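You operate a simulated robot arm through the tools that you are given. There is no shell and no other tool. Be economical: measure what you need, move in short steps, check, and stop when the job is done.

The job below is to be done with a simulated robot arm. You get a single attempt, and the scene is never put back.

JOB
On the top of small steel table, make the label plate in black and the can marked lot petal change places.

It is judged by the outcome, as a careful person would: the job done as asked, and still so three seconds after it is handed in. It fails if anything else is knocked over, pushed out of place, dropped, spilled or broken.

ROBOT AND FRAMES
A 7-joint arm with a two-finger parallel gripper on a trunk, on a base that drives. Base frame: it is fixed to the floor where the robot stands at the start and does not move with it; the origin is under the middle of the robot, x ahead of it, y to its left, z up. Readings come in mm, degrees, newtons and seconds.
With the tool pointing down near the work surface it reaches from about 320 to 740 mm from the robot's upright axis, wherever it stands. Its first joint turns from -115.0 to 115.0 degrees. Payload 3.91 kg.
The TCP is the grasp point between the finger pads, 30 mm short of the fingertips. In the tool frame z runs along the fingers and y along their closing line. The gripper opens to 110 mm. The fingers are 20 mm wide and 10 mm thick; the gripper's body (48 by 112 mm) begins 55 mm behind the TCP.
Orientation is that of the tool frame in the base frame, as [roll, pitch, yaw] about the fixed x, y, z axes, in that order (R = Rz(yaw) Ry(pitch) Rx(roll)). With the fingers straight down and closing along the base's y, the tool's x points along the base's -x, its y along +y and its z along -z.

CONTROLS
- The arm moves only by the tool apply_moves. Its argument "plan" is a list that holds one entry, the list of rows, each a list of 7 numbers: the shift along the base's x, y, z in mm, then the turn, a rotation vector about the base's x, y, z in degrees, then the gripper command, from -1 (shut) to 1 (fully open), values between in proportion. In form: [[[dx, dy, dz, wx, wy, wz, gripper], ...]]. A call has 1 to 12 rows; each row shifts and turns the commanded pose from where the row before left it. Each row takes 0.2 s and may step no farther than 50 mm and 8.6 degrees from the row before; otherwise, or with a gripper value out of range, the whole call is refused. A pose out of reach is approached as far as the arm can. The call stops where the force on the tool passes 40 N (or 10 N more than at its start, if that is more) or the arm is blocked; 0.2 s more then pass. The fingers move at their own pace (about 108 mm/s each) and stop on an object; they squeeze with about 39 N. The grip force told is the motor's: it shows also when the fingers shut on nothing. Time passes only in rows, and 0.2 s behind the last, so rows that do not move let the fingers close. It gives the time, the measured TCP pose, the force on the tool (base axes), the opening and the grip force at its end, in the units of the frame above (readings bear some noise), with the torque about the TCP (base axes, N m) and any sound that the robot's microphone picked up, and new pictures: "show" is both (left out), scene, wrist or none.
- Cameras (640 x 400 px; columns grow to the right, rows downward): "scene" is now at [16.8, 153.1, 1556.8]; the picture's right is [0.00, -1.00, 0.00], its down [-0.78, -0.00, -0.63] and it looks along [0.63, 0.00, -0.78] (base axes); focal length 256 px, centre (320, 200). "wrist" rides on the gripper at [72, 17, -103] in the tool frame; the picture's right is [-0.23, 0.97, 0.00], its down [-0.76, -0.18, -0.62] and it looks along [-0.61, -0.14, 0.78] (tool axes); focal length 222 px, centre (320, 200). There is no depth. A picture from a camera that has moved, and an enlarged one, comes with that camera's place and axes in the base frame and with its lens.
- lift_body(by): slides the trunk up (or, below 0, down) by that many mm; the arm and the scene camera ride with it, the base frame stays. It gives what a move gives, with no picture.
- roll_base(legs): drives the robot by 1 to 6 legs, each [ahead, turn to the left] in mm and degrees, along the robot's own axes; the way and the turn of a leg run together, so that a leg with both is an arc; at most 1500 mm and 180 degrees a leg. The arm and the cameras ride along, it lands a little off, and it stops where it bumps. It gives what a move gives, and a new picture of the scene camera.
- pan_tilt(pan, tilt): turns the head with the scene camera to pan (to the left, within 155 degrees either way) and tilt (down, from -29 to 69), counted from straight ahead of the robot. It gives what a move gives, and a new picture of the scene camera.
- inspect(camera, box): a new picture of the part [left, top, right, bottom] of that camera's present view, enlarged. It takes no simulated time.
- sign_off(): hands the job in; it is judged then, once.

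Work in short steps. Places have to be worked out from the pictures, the camera data and where the tool is seen: move nearer, look again, correct. Check each grasp and each placing, and mend what went wrong. You have 165 turns and 260 pictures in all, those below and enlarged ones among them. Open the gripper and draw the arm clear of the work before you hand the job in, unless the task says otherwise; then end with one line.

The tools are called after "Call:" by a JSON object that holds its "op" and its "data". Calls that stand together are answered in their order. apply_moves: Moves the arm, as the interface text tells. Its arguments: {"type":"object","properties":{"plan":{"type":"array","items":{"type":"array","items":{"type":"array","items":{"type":"number"}}}},"show":{"type":"string","enum":["both","scene","wrist","none"]}},"required":["plan"]} The other tools are called the same way: lift_body (by) slides the trunk up or down; roll_base (legs) drives the base; pan_tilt (pan, tilt) turns the head that bears the scene camera; inspect (camera, box) takes an enlarged picture of a part of a camera's view; sign_off () hands the job in.

At the start:

```text
time: 0.0
eef_pos: [539.3, -71.4, 1046.9]
tcp_rot: [-179.9, 0.1, 179.9]
wrist_force: [-0.9, 0.2, 0.1]
moment: [-0.01, -0.03, 0.01]
grip_width: 110.0
finger_force: 0.0
trunk travel left (down, up): [-675.0, 315.0]
robot x, y, heading: [3.0, 0.1, 0.0]
head pan, tilt: [0.3, 51.1]
```

scene: 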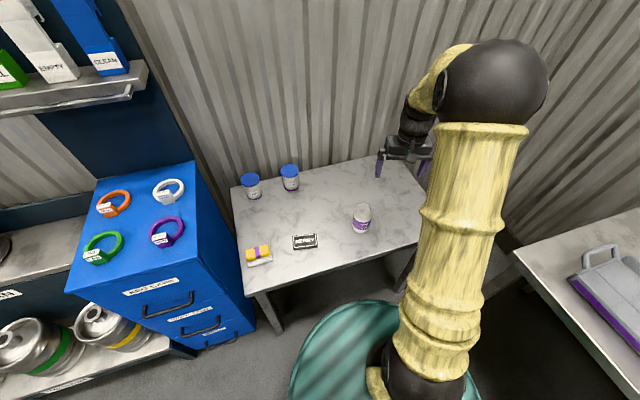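
wrist: 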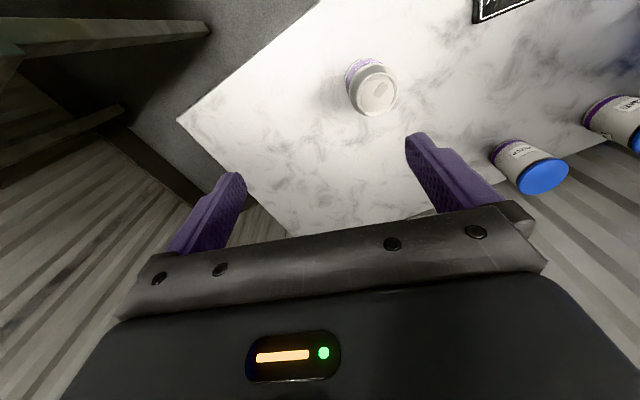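

The table holds a black plate, a white can with a purple label, two blue-lidded jars and a yellow thing. I enlarge to read the labels.

Call:
{"op": "inspect", "data": {"camera": "scene", "box": [220, 140, 440, 280]}}

Call:
{"op": "inspect", "data": {"camera": "wrist", "box": [320, 0, 640, 200]}}

```text
2.86 times, centred on (330, 210) of scene
camera zoom: at [16.8, 153.1, 1556.8], right [0.0, -1.0, 0.0], down [-0.78, 0.0, -0.63], along [0.63, 0.0, -0.78], focal length 732 px, centre (291, 171)
```

zoom: 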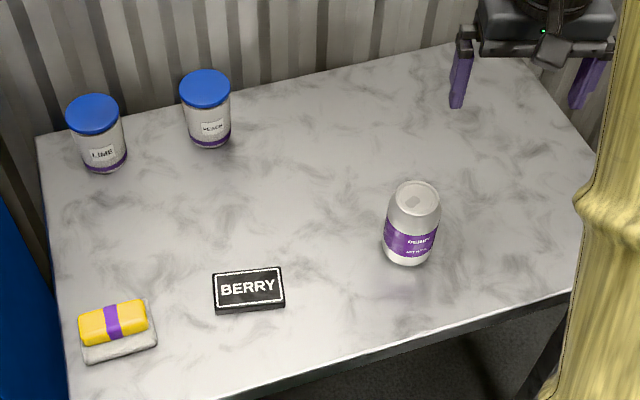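

```text
2.00 times, centred on (480, 100) of wrist
camera zoom: at [466.0, -52.8, 1149.6], right [0.23, 0.97, 0.0], down [0.76, -0.18, 0.62], along [0.61, -0.14, -0.78], focal length 444 px, centre (0, 400)
```

zoom: 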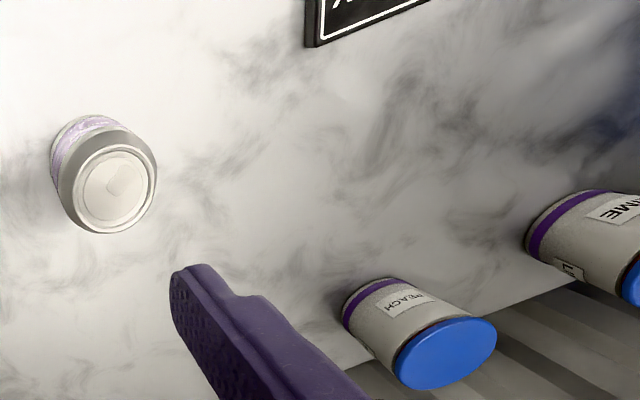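

The can sits near (555, 3) with its top at z≈847, and the plate near (482, 205). I check the can's lot text before moving.

Call:
{"op": "inspect", "data": {"camera": "scene", "box": [342, 196, 382, 240]}}

Call:
{"op": "inspect", "data": {"camera": "scene", "box": [282, 222, 330, 256]}}

Call:
{"op": "inspect", "data": {"camera": "scene", "box": [236, 160, 306, 204]}}

```text
9.09 times, centred on (362, 218) of scene
camera zoom: at [16.8, 153.1, 1556.8], right [0.0, -1.0, 0.0], down [-0.78, 0.0, -0.63], along [0.63, 0.0, -0.78], focal length 2328 px, centre (-62, 36)
```

zoom: 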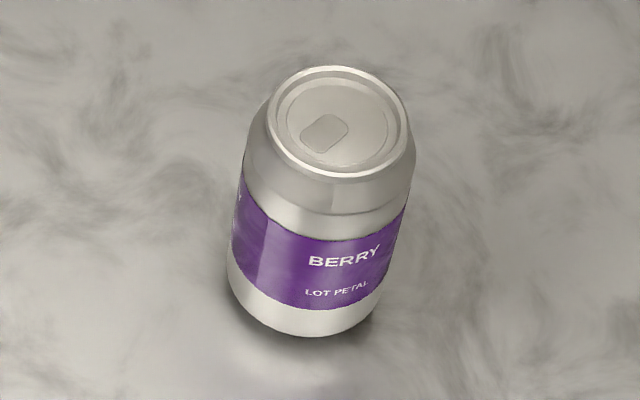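

```text
11.76 times, centred on (306, 239) of scene
camera zoom: at [16.8, 153.1, 1556.8], right [0.0, -1.0, 0.0], down [-0.78, 0.0, -0.63], along [0.63, 0.0, -0.78], focal length 3013 px, centre (485, -259)
```

zoom: 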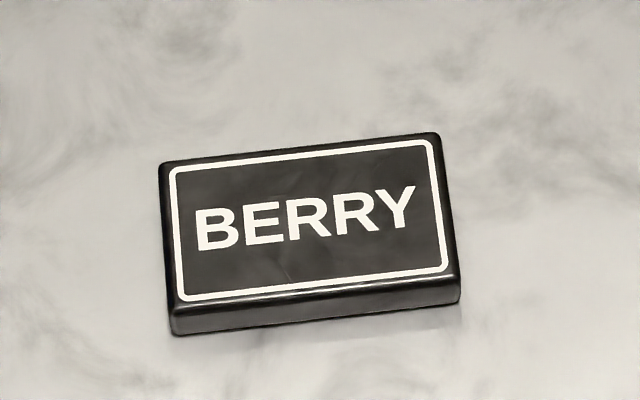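

```text
9.09 times, centred on (271, 182) of scene
camera zoom: at [16.8, 153.1, 1556.8], right [0.0, -1.0, 0.0], down [-0.78, 0.0, -0.63], along [0.63, 0.0, -0.78], focal length 2328 px, centre (766, 364)
```

zoom: 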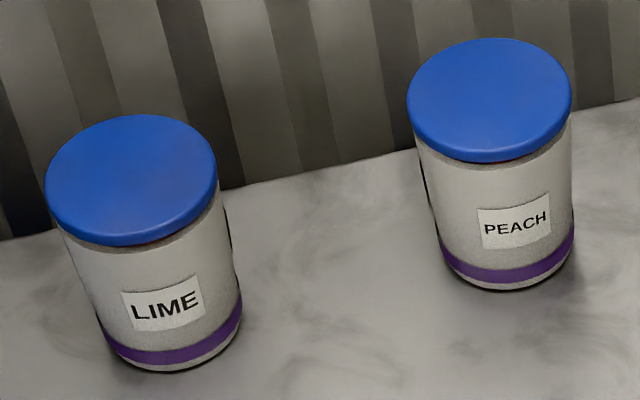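

Both targets are confirmed. I move above the can, keeping well clear of it, and look again.

Call:
{"op": "apply_moves", "data": {"plan": [[[6, 36, 0, 0, 0, 0, 1], [5, 36, 0, 0, 0, 0, 1], [0, 0, -40, 0, 0, 0, 1], [0, 0, -40, 0, 0, 0, 1], [0, 0, 0, 0, 0, 0, 1]]]}}

```text
time: 1.2
eef_pos: [549.0, 2.9, 964.4]
tcp_rot: [-179.9, 0.1, -180.0]
wrist_force: [-0.3, -1.0, 0.1]
moment: [0.03, 0.0, 0.02]
grip_width: 109.8
finger_force: 0.0
trunk travel left (down, up): [-675.0, 315.0]
robot x, y, heading: [5.4, 0.8, 0.0]
head pan, tilt: [0.3, 51.1]
camera scene: at [16.6, 153.2, 1556.8], right [0.0, -1.0, 0.0], down [-0.78, 0.0, -0.63], along [0.63, 0.0, -0.78], focal length 256 px, centre (320, 200)
camera wrist: at [476.2, 20.6, 1067.6], right [0.23, 0.97, 0.0], down [0.76, -0.18, 0.62], along [0.61, -0.14, -0.78], focal length 222 px, centre (320, 200)
```

scene: 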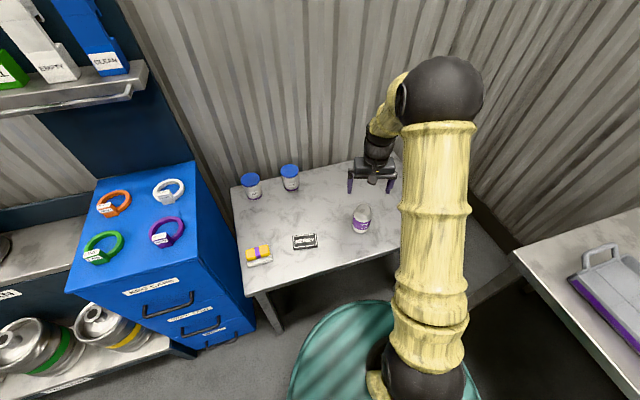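
wrist: 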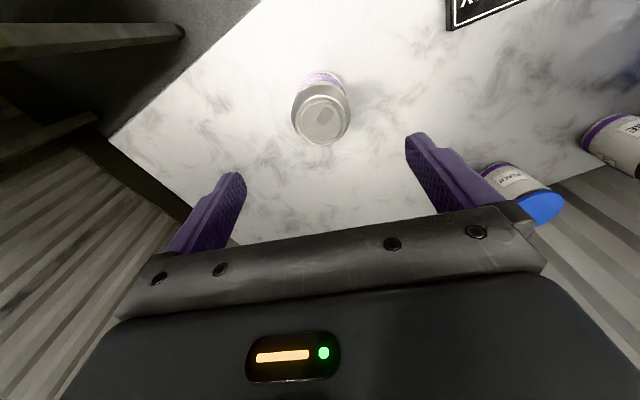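

The can top is centred under the tool at about (551, 4). I lower until the fingertips are around its rim and check.

Call:
{"op": "apply_moves", "data": {"plan": [[[2, 1, -35, 0, 0, 0, 1], [0, 0, -35, 0, 0, 0, 1], [0, 0, -24, 0, 0, 0, 1], [0, 0, 0, 0, 0, 0, 1]]]}}

Call:
{"op": "inspect", "data": {"camera": "scene", "box": [320, 150, 420, 250]}}

```text
time: 2.2
eef_pos: [551.7, 1.7, 870.2]
tcp_rot: [180.0, 0.0, -179.9]
wrist_force: [0.4, 0.1, 0.1]
moment: [0.01, 0.01, -0.01]
grip_width: 110.2
finger_force: 0.0
trunk travel left (down, up): [-675.0, 315.0]
robot x, y, heading: [3.7, 1.0, -0.1]
head pan, tilt: [0.3, 51.1]
camera scene: at [16.8, 153.1, 1556.8], right [0.0, -1.0, 0.0], down [-0.78, 0.0, -0.63], along [0.63, 0.0, -0.78], focal length 256 px, centre (320, 200)
camera wrist: at [479.4, 20.7, 973.9], right [0.23, 0.97, 0.0], down [0.76, -0.18, 0.62], along [0.61, -0.14, -0.78], focal length 222 px, centre (320, 200)
```

scene: 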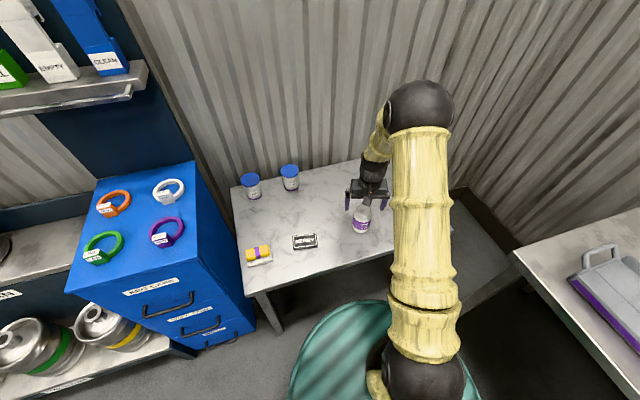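
wrist: 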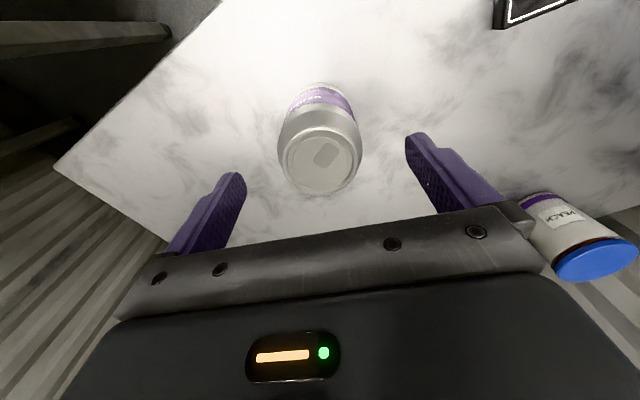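

```text
4.00 times, centred on (370, 200) of scene
camera zoom: at [16.8, 153.1, 1556.8], right [0.0, -1.0, 0.0], down [-0.78, 0.0, -0.63], along [0.63, 0.0, -0.78], focal length 1024 px, centre (120, 200)
```

zoom: 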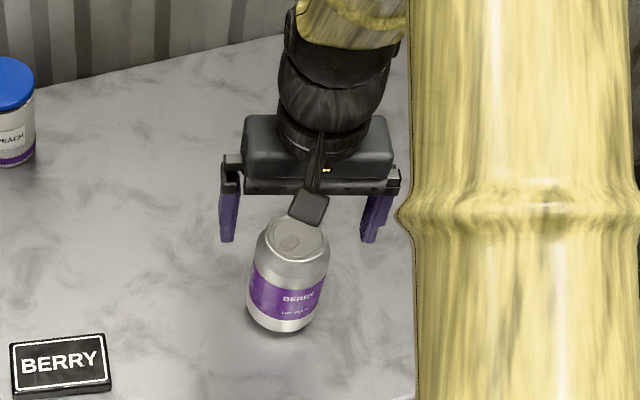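

The fingers straddle the can evenly, so I lower to z≈802 and look before closing.

Call:
{"op": "apply_moves", "data": {"plan": [[[0, 1, -30, 0, 0, 0, 1], [0, 0, -25, 0, 0, 0, 1], [0, 0, -13, 0, 0, 0, 1], [0, 0, 0, 0, 0, 0, 1]]]}}

Call:
{"op": "inspect", "data": {"camera": "scene", "box": [320, 150, 420, 250]}}

```text
time: 3.2
eef_pos: [552.3, 2.5, 803.7]
tcp_rot: [179.9, 0.1, -180.0]
wrist_force: [-0.5, -0.4, -1.2]
moment: [-0.01, -0.01, -0.01]
grip_width: 110.1
finger_force: 0.0
trunk travel left (down, up): [-675.0, 315.0]
robot x, y, heading: [1.1, 2.6, -0.0]
head pan, tilt: [0.3, 51.1]
camera scene: at [16.9, 153.1, 1556.7], right [0.0, -1.0, 0.0], down [-0.78, 0.0, -0.63], along [0.63, 0.0, -0.78], focal length 256 px, centre (320, 200)
camera wrist: at [478.7, 21.1, 906.8], right [0.23, 0.97, 0.0], down [0.76, -0.18, 0.62], along [0.61, -0.14, -0.78], focal length 222 px, centre (320, 200)
```

scene: 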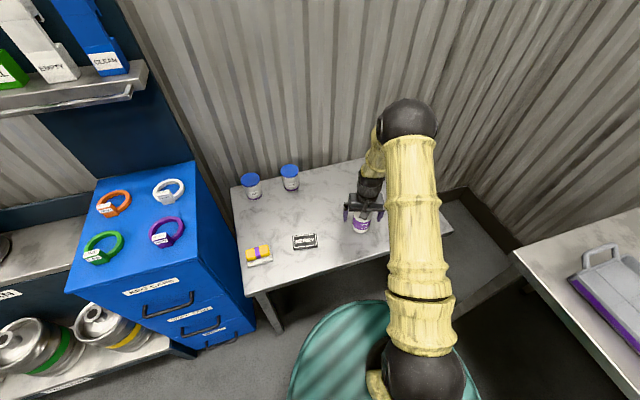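
wrist: 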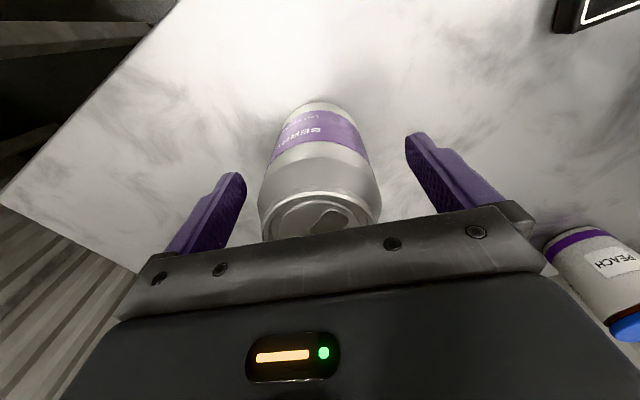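

```text
4.00 times, centred on (370, 200) of scene
camera zoom: at [16.9, 153.1, 1556.7], right [0.0, -1.0, 0.0], down [-0.78, 0.0, -0.63], along [0.63, 0.0, -0.78], focal length 1024 px, centre (120, 200)
```

zoom: 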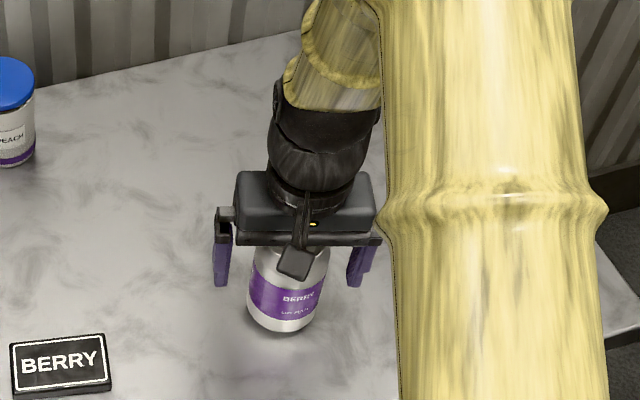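

The can is between the pads with margin on both sides, and its base edge puts its axis at x≈555. I close.

Call:
{"op": "apply_moves", "data": {"plan": [[[1, 0, 0, 0, 0, 0, 0.4], [0, 0, 0, 0, 0, 0, -0.1], [0, 0, 0, 0, 0, 0, -0.5], [0, 0, 0, 0, 0, 0, -0.5]]], "show": "wrist"}}

```text
time: 4.2
eef_pos: [552.4, 2.3, 805.3]
tcp_rot: [-180.0, -0.1, -179.9]
wrist_force: [0.2, -1.3, 1.6]
moment: [-0.13, -0.04, 0.04]
grip_width: 65.1
finger_force: 39.2
trunk travel left (down, up): [-675.0, 315.0]
robot x, y, heading: [2.0, 0.8, 0.1]
head pan, tilt: [0.3, 51.1]
camera wrist: at [479.7, 20.6, 907.1], right [0.23, 0.97, 0.0], down [0.76, -0.18, 0.62], along [0.61, -0.14, -0.78], focal length 222 px, centre (320, 200)
```

wrist: 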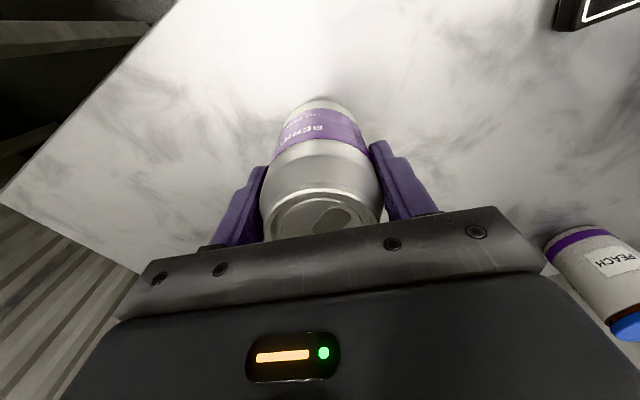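

The can is gripped (65 mm, 39 N). I lift it 45 mm and carry it toward a spare spot at about (620, 120).

Call:
{"op": "apply_moves", "data": {"plan": [[[0, 0, 15, 0, 0, 0, -0.5], [0, 0, 30, 0, 0, 0, -0.5], [12, 20, 0, 0, 0, 0, -0.5], [16, 28, 0, 0, 0, 0, -0.5], [16, 28, 0, 0, 0, 0, -0.5], [16, 28, 0, 0, 0, 0, -0.5], [8, 14, 0, 0, 0, 0, -0.5], [0, 0, 0, 0, 0, 0, -0.5]]]}}

```text
time: 6.0
eef_pos: [619.1, 121.2, 850.5]
tcp_rot: [180.0, 0.0, 180.0]
wrist_force: [0.3, -0.3, -3.3]
moment: [-0.01, -0.01, 0.01]
grip_width: 65.4
finger_force: 39.2
trunk travel left (down, up): [-675.0, 315.0]
robot x, y, heading: [-0.9, -0.5, 0.0]
head pan, tilt: [0.3, 51.1]
camera scene: at [17.3, 153.2, 1556.7], right [0.0, -1.0, 0.0], down [-0.78, 0.0, -0.63], along [0.63, 0.0, -0.78], focal length 256 px, centre (320, 200)
camera wrist: at [548.0, 140.2, 953.0], right [0.23, 0.97, 0.0], down [0.76, -0.18, 0.62], along [0.61, -0.14, -0.78], focal length 222 px, centre (320, 200)
```

scene: 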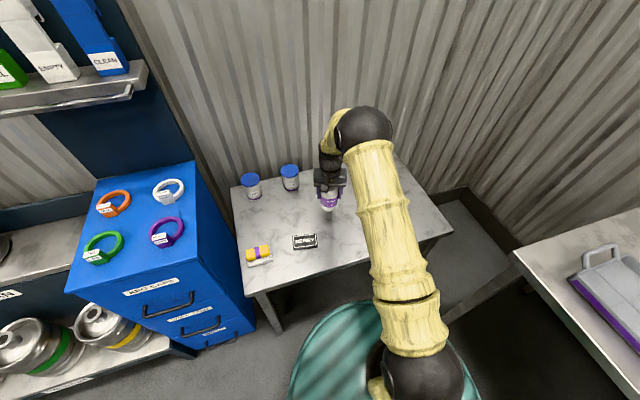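
wrist: 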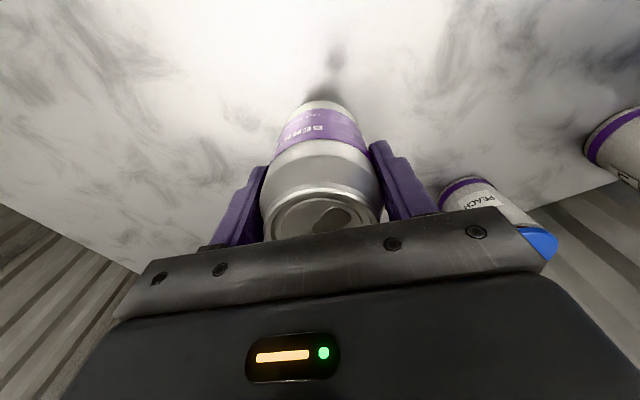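

The can is held level, and the Peach jar is well away. I lower it to the table height it came from.

Call:
{"op": "apply_moves", "data": {"plan": [[[0, 0, -25, 0, 0, 0, -0.5], [0, 0, -13, 0, 0, 0, -0.5], [0, 0, -5, 0, 0, 0, -0.5], [0, 0, -2, 0, 0, 0, -0.5], [0, 0, 0, 0, 0, 0, -0.5]]], "show": "wrist"}}

```text
time: 7.2
eef_pos: [620.2, 120.8, 804.1]
tcp_rot: [180.0, 0.0, -179.9]
wrist_force: [0.2, -1.2, -3.2]
moment: [0.0, 0.0, -0.01]
grip_width: 65.1
finger_force: 39.0
trunk travel left (down, up): [-675.0, 315.0]
robot x, y, heading: [4.3, 1.0, -0.1]
head pan, tilt: [0.3, 51.1]
camera wrist: at [547.7, 139.2, 907.7], right [0.23, 0.97, 0.0], down [0.76, -0.18, 0.62], along [0.61, -0.14, -0.78], focal length 222 px, centre (320, 200)
```

wrist: 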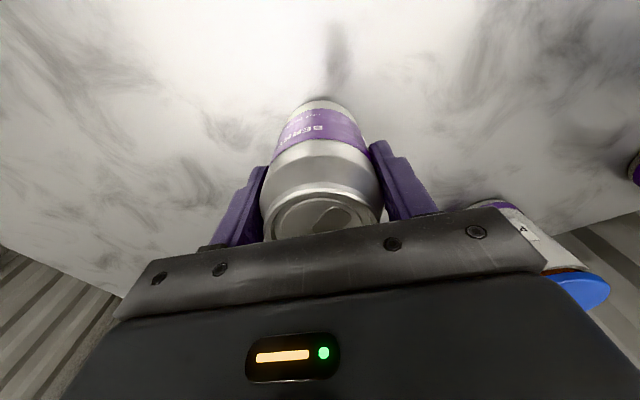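

The force still reads only the can's weight (−3.2 N), so it is not quite down. I step down 1 mm at a time until contact.

Call:
{"op": "apply_moves", "data": {"plan": [[[0, 0, -1, 0, 0, 0, -0.5], [0, 0, -1, 0, 0, 0, -0.5], [0, 0, 0, 0, 0, 0, -0.5]]], "show": "none"}}

```text
time: 8.0
eef_pos: [620.2, 121.1, 803.9]
tcp_rot: [179.9, 0.1, 180.0]
wrist_force: [-0.3, 1.7, 7.9]
moment: [0.05, 0.28, -0.05]
grip_width: 65.5
finger_force: 38.9
trunk travel left (down, up): [-675.0, 315.0]
robot x, y, heading: [1.0, 0.7, 0.3]
head pan, tilt: [0.3, 51.1]
```

Contact at +7.9 N, so the can rests on the table. I open the gripper and rise straight up.

Call:
{"op": "apply_moves", "data": {"plan": [[[0, 0, 0, 0, 0, 0, 0.4], [0, 0, 0, 0, 0, 0, 1], [0, 0, 0, 0, 0, 0, 1], [0, 0, 20, 0, 0, 0, 1], [0, 0, 40, 0, 0, 0, 1], [0, 0, 40, 0, 0, 0, 1], [0, 0, 40, 0, 0, 0, 1], [0, 0, 0, 0, 0, 0, 1]]]}}

```text
time: 9.8
eef_pos: [620.3, 120.3, 942.8]
tcp_rot: [179.9, 0.0, 179.9]
wrist_force: [0.1, -0.2, 0.1]
moment: [-0.02, 0.04, -0.01]
grip_width: 110.0
finger_force: 0.1
trunk travel left (down, up): [-675.0, 315.0]
robot x, y, heading: [-0.4, 1.2, 0.1]
head pan, tilt: [0.3, 51.1]
camera scene: at [17.0, 153.2, 1556.7], right [0.0, -1.0, 0.0], down [-0.78, 0.0, -0.63], along [0.63, 0.0, -0.78], focal length 256 px, centre (320, 200)
camera wrist: at [547.8, 138.6, 1045.3], right [0.23, 0.97, 0.0], down [0.76, -0.18, 0.62], along [0.61, -0.14, -0.78], focal length 222 px, centre (320, 200)
```

scene: 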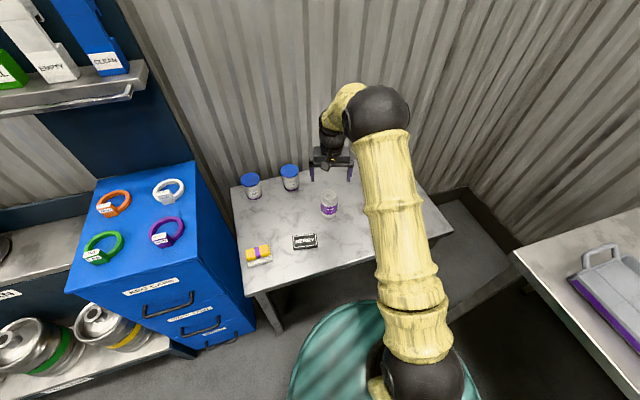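
wrist: 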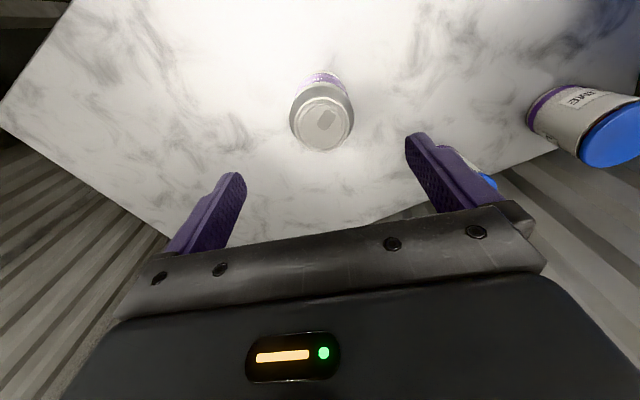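

The can stands at (620, 121). The plate (about 86 × 52 mm, turned ~6.6°) is centred near (480, 207). I move above it and turn to grip it by its ends.

Call:
{"op": "apply_moves", "data": {"plan": [[[-20, 12, 0, 0, 0, 0, 1], [-30, 18, 0, 0, 0, 2, 1], [-30, 18, 0, 0, 0, 2.6, 1], [-30, 18, 0, 0, 0, 2, 1], [-30, 20, 0, 0, 0, 0, 1], [0, 0, -30, 0, 0, 0, 1], [0, 0, -40, 0, 0, 0, 1], [0, 0, 0, 0, 0, 0, 1]]]}}

Call:
{"op": "inspect", "data": {"camera": "scene", "box": [240, 160, 380, 270]}}

```text
time: 11.6
eef_pos: [480.9, 207.3, 871.4]
tcp_rot: [-179.9, 0.0, -173.3]
wrist_force: [0.1, -0.9, 0.3]
moment: [-0.02, -0.02, 0.03]
grip_width: 109.8
finger_force: 0.0
trunk travel left (down, up): [-675.0, 315.0]
robot x, y, heading: [6.5, -3.2, 0.1]
head pan, tilt: [0.3, 51.1]
camera scene: at [16.6, 153.2, 1556.8], right [0.0, -1.0, 0.0], down [-0.78, 0.0, -0.63], along [0.63, 0.0, -0.78], focal length 256 px, centre (320, 200)
camera wrist: at [406.9, 216.5, 973.8], right [0.11, 0.99, 0.0], down [0.78, -0.09, 0.62], along [0.62, -0.07, -0.78], focal length 222 px, centre (320, 200)
```

scene: 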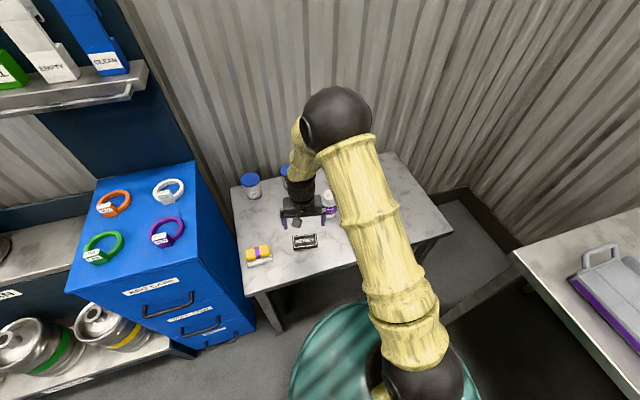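
wrist: 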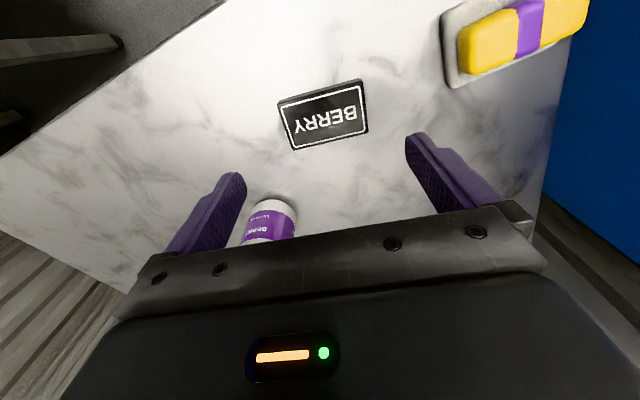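

```text
3.64 times, centred on (310, 215) of scene
camera zoom: at [16.6, 153.2, 1556.8], right [0.0, -1.0, 0.0], down [-0.78, 0.0, -0.63], along [0.63, 0.0, -0.78], focal length 931 px, centre (356, 146)
```

zoom: 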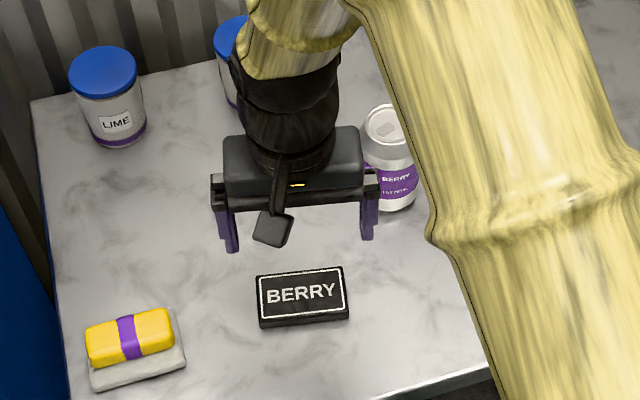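

The wrist view puts the plate at about (480, 212), turned ~8°. I shift 3 mm, turn a little more, and lower to z≈800 to check finger clearance.

Call:
{"op": "apply_moves", "data": {"plan": [[[0, 3, -30, 0, 0, 1, 1], [0, 0, -25, 0, 0, 0, 1], [0, 0, -16, 0, 0, 0, 1], [0, 0, 0, 0, 0, 0, 1]]], "show": "none"}}

Call:
{"op": "inspect", "data": {"camera": "wrist", "box": [160, 50, 480, 250]}}

Call:
{"op": "inspect", "data": {"camera": "scene", "box": [260, 195, 350, 260]}}

```text
time: 12.6
eef_pos: [481.1, 209.5, 798.2]
tcp_rot: [-180.0, -0.1, -172.4]
wrist_force: [0.6, 0.6, 0.1]
moment: [0.02, -0.01, 0.01]
grip_width: 110.0
finger_force: 0.1
trunk travel left (down, up): [-675.0, 315.0]
robot x, y, heading: [-0.5, 0.2, -0.0]
head pan, tilt: [0.3, 51.1]
```

```text
2.00 times, centred on (320, 150) of wrist
camera zoom: at [407.5, 218.3, 902.4], right [0.1, 1.0, 0.0], down [0.78, -0.08, 0.62], along [0.62, -0.06, -0.78], focal length 444 px, centre (320, 300)
```

zoom: 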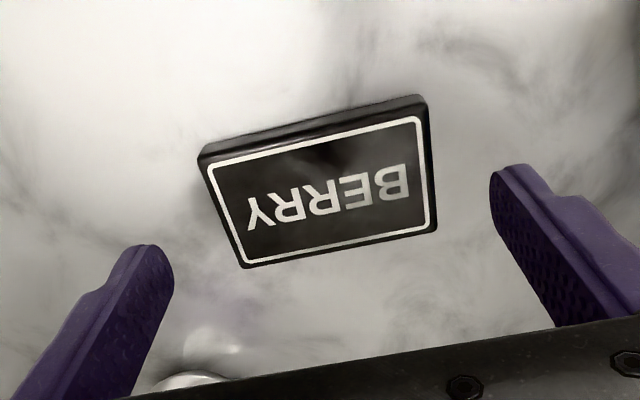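

```text
6.15 times, centred on (305, 228) of scene
camera zoom: at [16.8, 153.2, 1556.7], right [0.0, -1.0, 0.0], down [-0.78, 0.0, -0.63], along [0.63, 0.0, -0.78], focal length 1576 px, centre (412, 31)
```

zoom: 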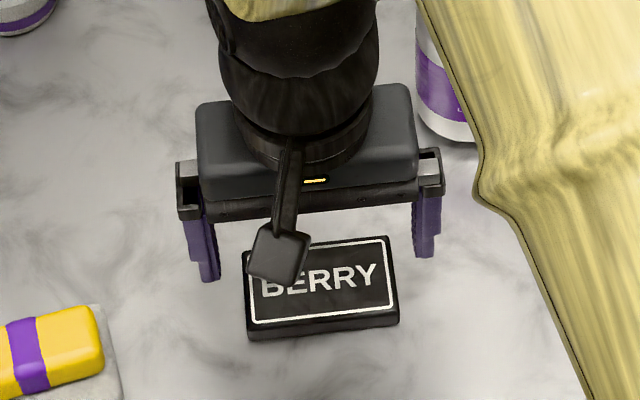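

Comparing apparent sizes, the plate top is nearer z≈735, which puts its centre at about (486, 211). I shift 5 mm ahead and lower to z≈775.

Call:
{"op": "apply_moves", "data": {"plan": [[[5, 1, -13, 0, 0, 0, 1], [0, 0, -10, 0, 0, 0, 1], [0, 0, 0, 0, 0, 0, 1]]], "show": "none"}}

Call:
{"op": "inspect", "data": {"camera": "wrist", "box": [160, 50, 480, 250]}}

Call:
{"op": "inspect", "data": {"camera": "scene", "box": [270, 205, 340, 255]}}

```text
time: 13.4
eef_pos: [485.9, 209.8, 777.1]
tcp_rot: [-179.9, 0.0, -172.4]
wrist_force: [0.1, -0.4, 0.8]
moment: [-0.04, 0.04, 0.0]
grip_width: 109.9
finger_force: 0.0
trunk travel left (down, up): [-675.0, 315.0]
robot x, y, heading: [0.6, 3.2, 0.1]
head pan, tilt: [0.3, 51.1]
```

```text
2.00 times, centred on (320, 150) of wrist
camera zoom: at [412.1, 219.0, 880.3], right [0.1, 1.0, 0.0], down [0.78, -0.08, 0.62], along [0.62, -0.06, -0.78], focal length 444 px, centre (320, 300)
```

zoom: 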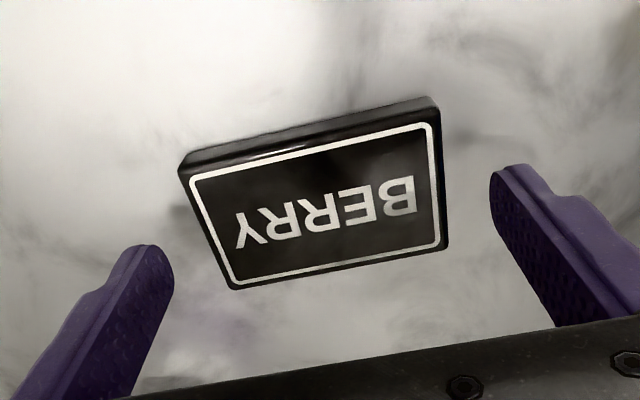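

```text
8.00 times, centred on (305, 230) of scene
camera zoom: at [16.8, 153.2, 1556.7], right [0.0, -1.0, 0.0], down [-0.78, 0.0, -0.63], along [0.63, 0.0, -0.78], focal length 2049 px, centre (440, -40)
```

zoom: 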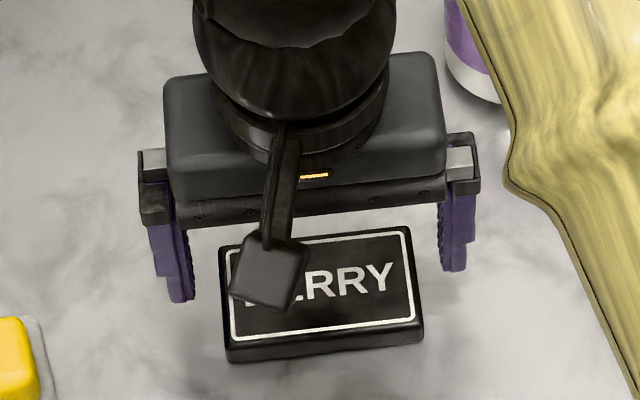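

Corners now give a consistent plate, ~87 × 51 mm, top z≈735, centre (488, 210.5), yaw ~8°. I shift 2 mm and descend with force checks toward a table at z≈720.

Call:
{"op": "apply_moves", "data": {"plan": [[[2, 0, -8, 0, 0, 0, 1], [0, 0, -8, 0, 0, 0, 1], [0, 0, -4, 0, 0, 0, 1], [0, 0, 0, 0, 0, 0, 1]]], "show": "none"}}

Call:
{"op": "inspect", "data": {"camera": "scene", "box": [270, 205, 340, 255]}}

Call:
{"op": "inspect", "data": {"camera": "wrist", "box": [160, 50, 480, 250]}}

```text
time: 14.4
eef_pos: [487.5, 210.5, 758.6]
tcp_rot: [180.0, 0.0, -172.4]
wrist_force: [-0.3, 0.1, -0.6]
moment: [0.01, -0.02, -0.04]
grip_width: 110.2
finger_force: 0.2
trunk travel left (down, up): [-675.0, 315.0]
robot x, y, heading: [-3.4, 0.6, -0.0]
head pan, tilt: [0.3, 51.1]
```

```text
8.00 times, centred on (305, 230) of scene
camera zoom: at [16.8, 153.2, 1556.7], right [0.0, -1.0, 0.0], down [-0.78, 0.0, -0.63], along [0.63, 0.0, -0.78], focal length 2049 px, centre (440, -40)
```

zoom: 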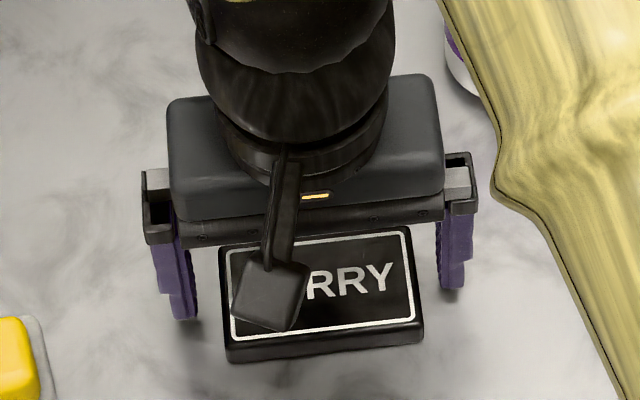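

```text
2.00 times, centred on (320, 150) of wrist
camera zoom: at [414.0, 219.7, 862.1], right [0.1, 1.0, 0.0], down [0.78, -0.08, 0.62], along [0.62, -0.06, -0.78], focal length 444 px, centre (320, 300)
```

zoom: 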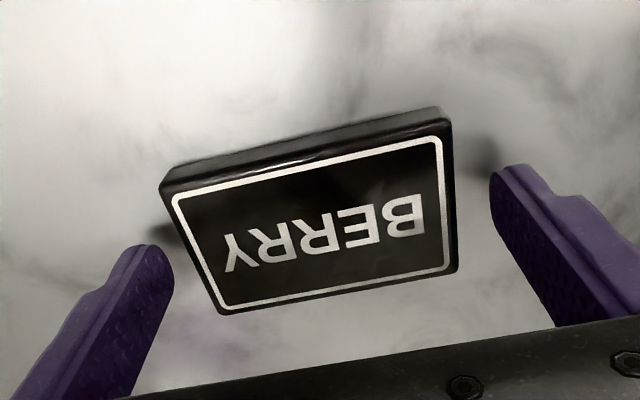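

The fingers line up with the plate's ends. I go down 5 mm more in small steps.

Call:
{"op": "apply_moves", "data": {"plan": [[[0, 0, -3, 0, 0, 0, 1], [0, 0, -2, 0, 0, 0, 1], [0, 0, 0, 0, 0, 0, 1]]], "show": "none"}}

Call:
{"op": "inspect", "data": {"camera": "scene", "box": [270, 205, 340, 255]}}

```text
time: 15.2
eef_pos: [487.0, 209.9, 754.1]
tcp_rot: [-180.0, 0.0, -172.4]
wrist_force: [0.3, 0.4, -0.4]
moment: [0.03, 0.03, -0.05]
grip_width: 110.1
finger_force: 0.0
trunk travel left (down, up): [-675.0, 315.0]
robot x, y, heading: [1.5, -1.6, 0.1]
head pan, tilt: [0.3, 51.1]
```

```text
8.00 times, centred on (305, 230) of scene
camera zoom: at [16.8, 153.2, 1556.7], right [0.0, -1.0, 0.0], down [-0.78, 0.0, -0.63], along [0.63, 0.0, -0.78], focal length 2049 px, centre (440, -40)
```

zoom: 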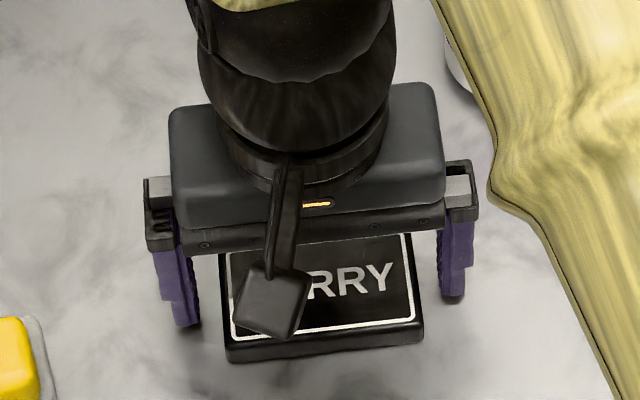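

The fingertips are just above the table, below the plate's top face. I close on the plate.

Call:
{"op": "apply_moves", "data": {"plan": [[[0, 0, 0, 0, 0, 0, 0.6], [0, 0, 0, 0, 0, 0, 0.2], [0, 0, 0, 0, 0, 0, 0.2], [0, 0, 0, 0, 0, 0, 0.2]]]}}

Call:
{"op": "inspect", "data": {"camera": "scene", "box": [270, 205, 340, 255]}}

```text
time: 16.2
eef_pos: [488.5, 211.2, 754.0]
tcp_rot: [-179.9, -0.1, -172.4]
wrist_force: [-0.1, 0.7, 1.3]
moment: [0.02, -0.02, -0.01]
grip_width: 88.5
finger_force: 39.0
trunk travel left (down, up): [-675.0, 315.0]
robot x, y, heading: [-0.3, -0.7, 0.1]
head pan, tilt: [0.3, 51.1]
camera scene: at [16.8, 153.2, 1556.7], right [0.0, -1.0, 0.0], down [-0.78, 0.0, -0.63], along [0.63, 0.0, -0.78], focal length 256 px, centre (320, 200)
camera wrist: at [413.6, 219.4, 856.7], right [0.1, 1.0, 0.0], down [0.78, -0.08, 0.62], along [0.62, -0.06, -0.78], focal length 222 px, centre (320, 200)
```

scene: 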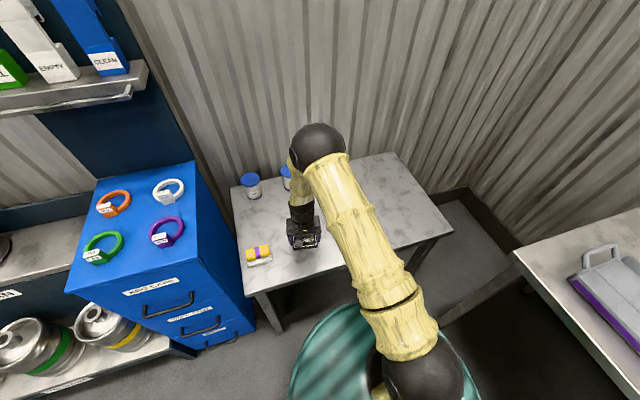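
wrist: 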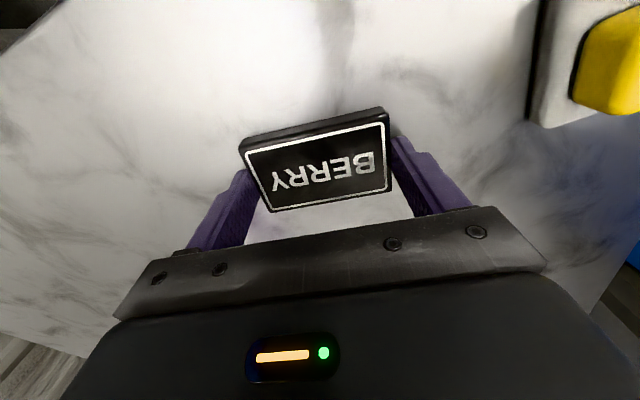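

```text
8.00 times, centred on (305, 230) of scene
camera zoom: at [16.8, 153.2, 1556.7], right [0.0, -1.0, 0.0], down [-0.78, 0.0, -0.63], along [0.63, 0.0, -0.78], focal length 2049 px, centre (440, -40)
```

zoom: 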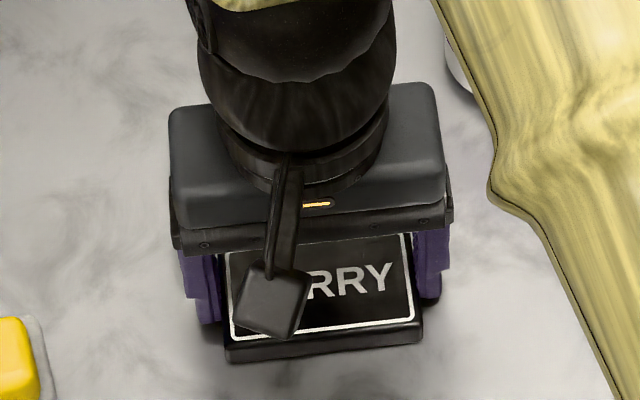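

It is gripped (88.5 mm, 39 N). I lift 20 mm and check the plate stays level.

Call:
{"op": "apply_moves", "data": {"plan": [[[0, 0, 5, 0, 0, 0, 0.2], [0, 0, 15, 0, 0, 0, 0.2], [0, 0, 20, 0, 0, 0, 0.2], [0, 0, 0, 0, 0, 0, 0.2]]]}}

Call:
{"op": "inspect", "data": {"camera": "scene", "box": [270, 195, 340, 245]}}

```text
time: 17.2
eef_pos: [489.0, 208.6, 792.7]
tcp_rot: [179.9, 0.1, -172.4]
wrist_force: [-0.2, 0.6, -1.0]
moment: [0.01, 0.03, 0.01]
grip_width: 88.6
finger_force: 38.8
trunk travel left (down, up): [-675.0, 315.0]
robot x, y, heading: [3.4, -3.4, -0.1]
head pan, tilt: [0.3, 51.1]
camera scene: at [16.9, 153.2, 1556.7], right [0.0, -1.0, 0.0], down [-0.78, 0.0, -0.63], along [0.63, 0.0, -0.78], focal length 256 px, centre (320, 200)
camera wrist: at [414.3, 218.5, 895.6], right [0.1, 1.0, 0.0], down [0.78, -0.08, 0.62], along [0.62, -0.06, -0.78], focal length 222 px, centre (320, 200)
```

scene: 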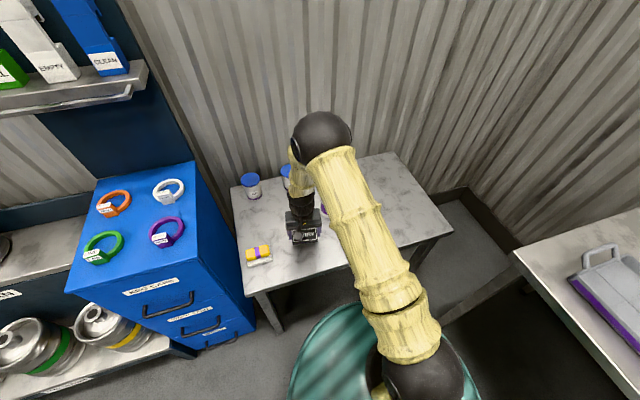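
wrist: 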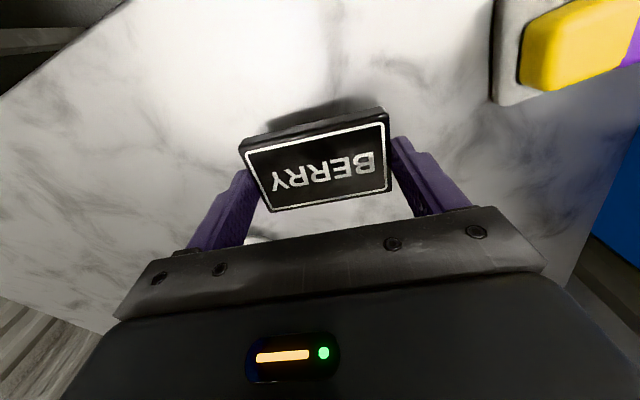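

```text
8.00 times, centred on (305, 220) of scene
camera zoom: at [16.9, 153.2, 1556.7], right [0.0, -1.0, 0.0], down [-0.78, 0.0, -0.63], along [0.63, 0.0, -0.78], focal length 2049 px, centre (440, 40)
```

zoom: 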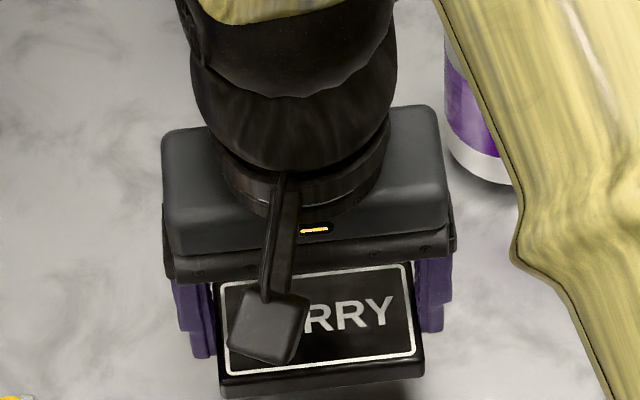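

The plate hangs level. I raise a bit more and carry it to the can's old place at about (552, 3).

Call:
{"op": "apply_moves", "data": {"plan": [[[0, 0, 30, 0, 0, 0, 0.2], [0, 0, 30, 0, 0, 0, 0.2], [6, -20, 0, 0, 0, 0, 0.2], [10, -32, 0, 0, 0, 0, 0.2], [12, -40, 0, 0, 0, 0, 0.2], [12, -40, 0, 0, 0, 0, 0.2], [12, -40, 0, 0, 0, 0, 0.2], [9, -25, 0, 0, 0, 0, 0.2], [4, -10, 0, 0, 0, 0, 0.2], [0, 0, 0, 0, 0, 0, 0.2]]]}}

```text
time: 19.4
eef_pos: [554.2, 3.3, 853.0]
tcp_rot: [-180.0, 0.0, -172.4]
wrist_force: [0.3, -0.3, 0.3]
moment: [-0.02, 0.02, 0.01]
grip_width: 88.5
finger_force: 38.8
trunk travel left (down, up): [-675.0, 315.0]
robot x, y, heading: [-1.2, 0.1, 0.2]
head pan, tilt: [0.3, 51.1]
camera scene: at [16.9, 153.1, 1556.7], right [0.0, -1.0, 0.0], down [-0.78, 0.0, -0.63], along [0.63, 0.0, -0.78], focal length 256 px, centre (320, 200)
camera wrist: at [479.1, 12.0, 956.6], right [0.1, 1.0, 0.0], down [0.78, -0.08, 0.62], along [0.62, -0.06, -0.78], focal length 222 px, centre (320, 200)
```

scene: 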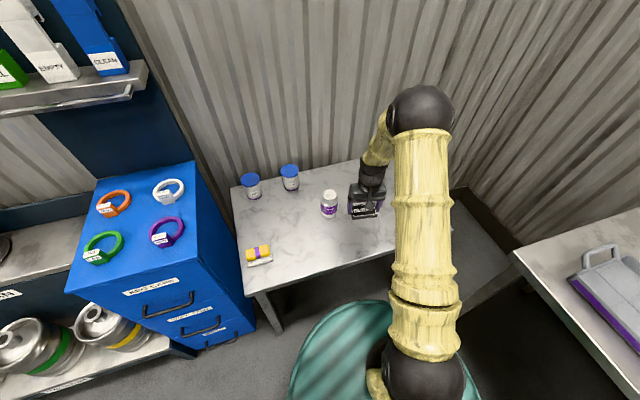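
wrist: 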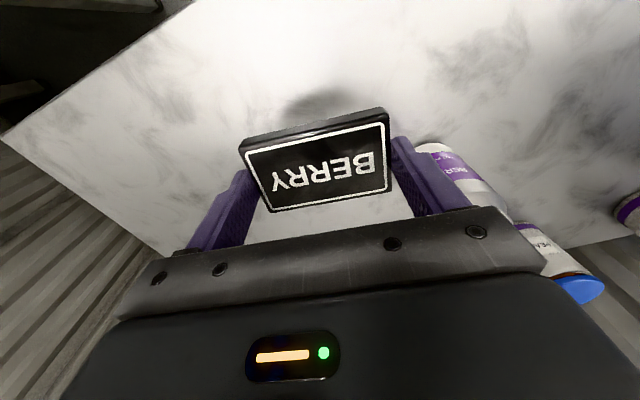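

The plate is above the can's old spot with the can well clear. I lower to z≈757.

Call:
{"op": "apply_moves", "data": {"plan": [[[-1, 0, -30, 0, 0, 0, 0.2], [0, 0, -30, 0, 0, 0, 0.2], [0, 0, -25, 0, 0, 0, 0.2], [0, 0, -10, 0, 0, 0, 0.2], [0, 0, 0, 0, 0, 0, 0.2]]], "show": "scene"}}

```text
time: 20.6
eef_pos: [551.2, 2.9, 759.3]
tcp_rot: [-180.0, 0.0, -172.3]
wrist_force: [-0.3, -1.2, -0.5]
moment: [0.0, -0.01, -0.03]
grip_width: 88.5
finger_force: 38.7
trunk travel left (down, up): [-675.0, 315.0]
robot x, y, heading: [-1.8, -1.1, 0.2]
head pan, tilt: [0.3, 51.1]
camera scene: at [16.8, 153.1, 1556.7], right [0.0, -1.0, 0.0], down [-0.78, 0.0, -0.63], along [0.63, 0.0, -0.78], focal length 256 px, centre (320, 200)
```

scene: 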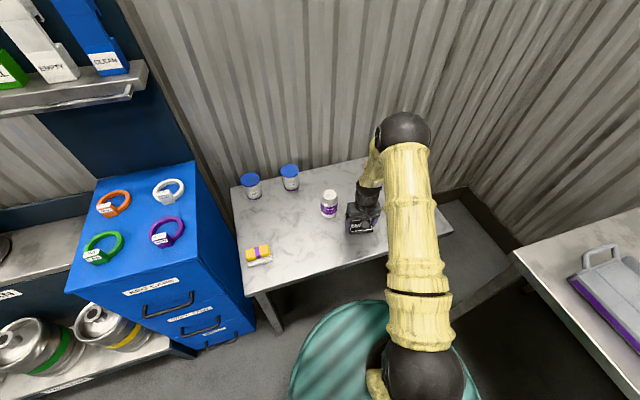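

Still free of contact, so I lower in 1–2 mm steps.

Call:
{"op": "apply_moves", "data": {"plan": [[[0, 0, -2, 0, 0, 0, 0.2], [0, 0, -1, 0, 0, 0, 0.2], [0, 0, -1, 0, 0, 0, 0.2], [0, 0, -1, 0, 0, 0, 0.2], [0, 0, 0, 0, 0, 0, 0.2]]], "show": "none"}}

```text
time: 21.8
eef_pos: [550.4, 3.9, 754.8]
tcp_rot: [-179.9, 0.0, -172.4]
wrist_force: [0.0, 0.2, 0.1]
moment: [0.0, 0.0, -0.01]
grip_width: 88.2
finger_force: 38.8
trunk travel left (down, up): [-675.0, 315.0]
robot x, y, heading: [-0.2, 1.0, -0.1]
head pan, tilt: [0.3, 51.1]
```

Call:
{"op": "apply_moves", "data": {"plan": [[[0, 0, -1, 0, 0, 0, 0.2], [0, 0, -1, 0, 0, 0, 0.2], [0, 0, 0, 0, 0, 0, 0.2]]], "show": "none"}}

```text
time: 22.6
eef_pos: [551.7, 3.3, 753.3]
tcp_rot: [-180.0, 0.1, -172.4]
wrist_force: [-0.7, 0.0, 14.7]
moment: [-0.02, 0.15, 0.02]
grip_width: 88.5
finger_force: 39.0
trunk travel left (down, up): [-675.0, 315.0]
robot x, y, heading: [0.4, -0.9, 0.0]
head pan, tilt: [0.3, 51.1]
```

The plate is pressed lightly on the table (14.7 N). I open and rise straight up.

Call:
{"op": "apply_moves", "data": {"plan": [[[0, 0, 1, 0, 0, 0, 0.4], [0, 0, 0, 0, 0, 0, 1], [0, 0, 0, 0, 0, 0, 1], [0, 0, 20, 0, 0, 0, 1], [0, 0, 40, 0, 0, 0, 1], [0, 0, 40, 0, 0, 0, 1], [0, 0, 40, 0, 0, 0, 1], [0, 0, 40, 0, 0, 0, 1], [0, 0, 0, 0, 0, 0, 1]]]}}

Call:
{"op": "inspect", "data": {"camera": "scene", "box": [220, 140, 440, 280]}}

```text
time: 24.6
eef_pos: [551.5, 4.4, 932.9]
tcp_rot: [-180.0, -0.1, -172.4]
wrist_force: [0.1, -0.3, -0.5]
moment: [0.01, 0.0, 0.0]
grip_width: 110.1
finger_force: 0.0
trunk travel left (down, up): [-675.0, 315.0]
robot x, y, heading: [0.7, -2.5, -0.3]
head pan, tilt: [0.3, 51.1]
camera scene: at [17.0, 153.1, 1556.7], right [0.0, -1.0, 0.0], down [-0.78, 0.0, -0.63], along [0.63, 0.0, -0.78], focal length 256 px, centre (320, 200)
camera wrist: at [476.2, 14.0, 1035.4], right [0.1, 1.0, 0.0], down [0.78, -0.08, 0.62], along [0.62, -0.06, -0.78], focal length 222 px, centre (320, 200)
```

scene: 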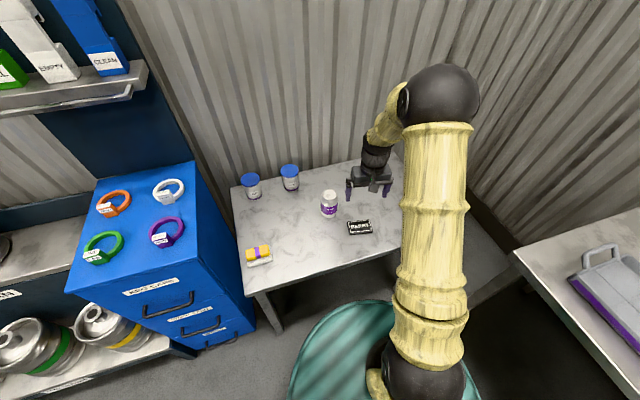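
wrist: 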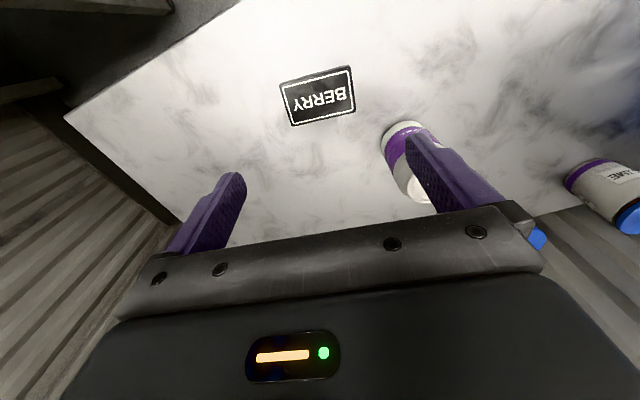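

```text
2.86 times, centred on (330, 210) of scene
camera zoom: at [17.0, 153.1, 1556.7], right [0.0, -1.0, 0.0], down [-0.78, 0.0, -0.63], along [0.63, 0.0, -0.78], focal length 732 px, centre (291, 171)
```

zoom: 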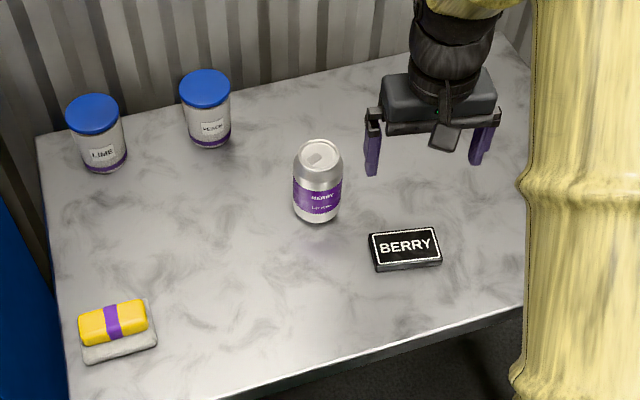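

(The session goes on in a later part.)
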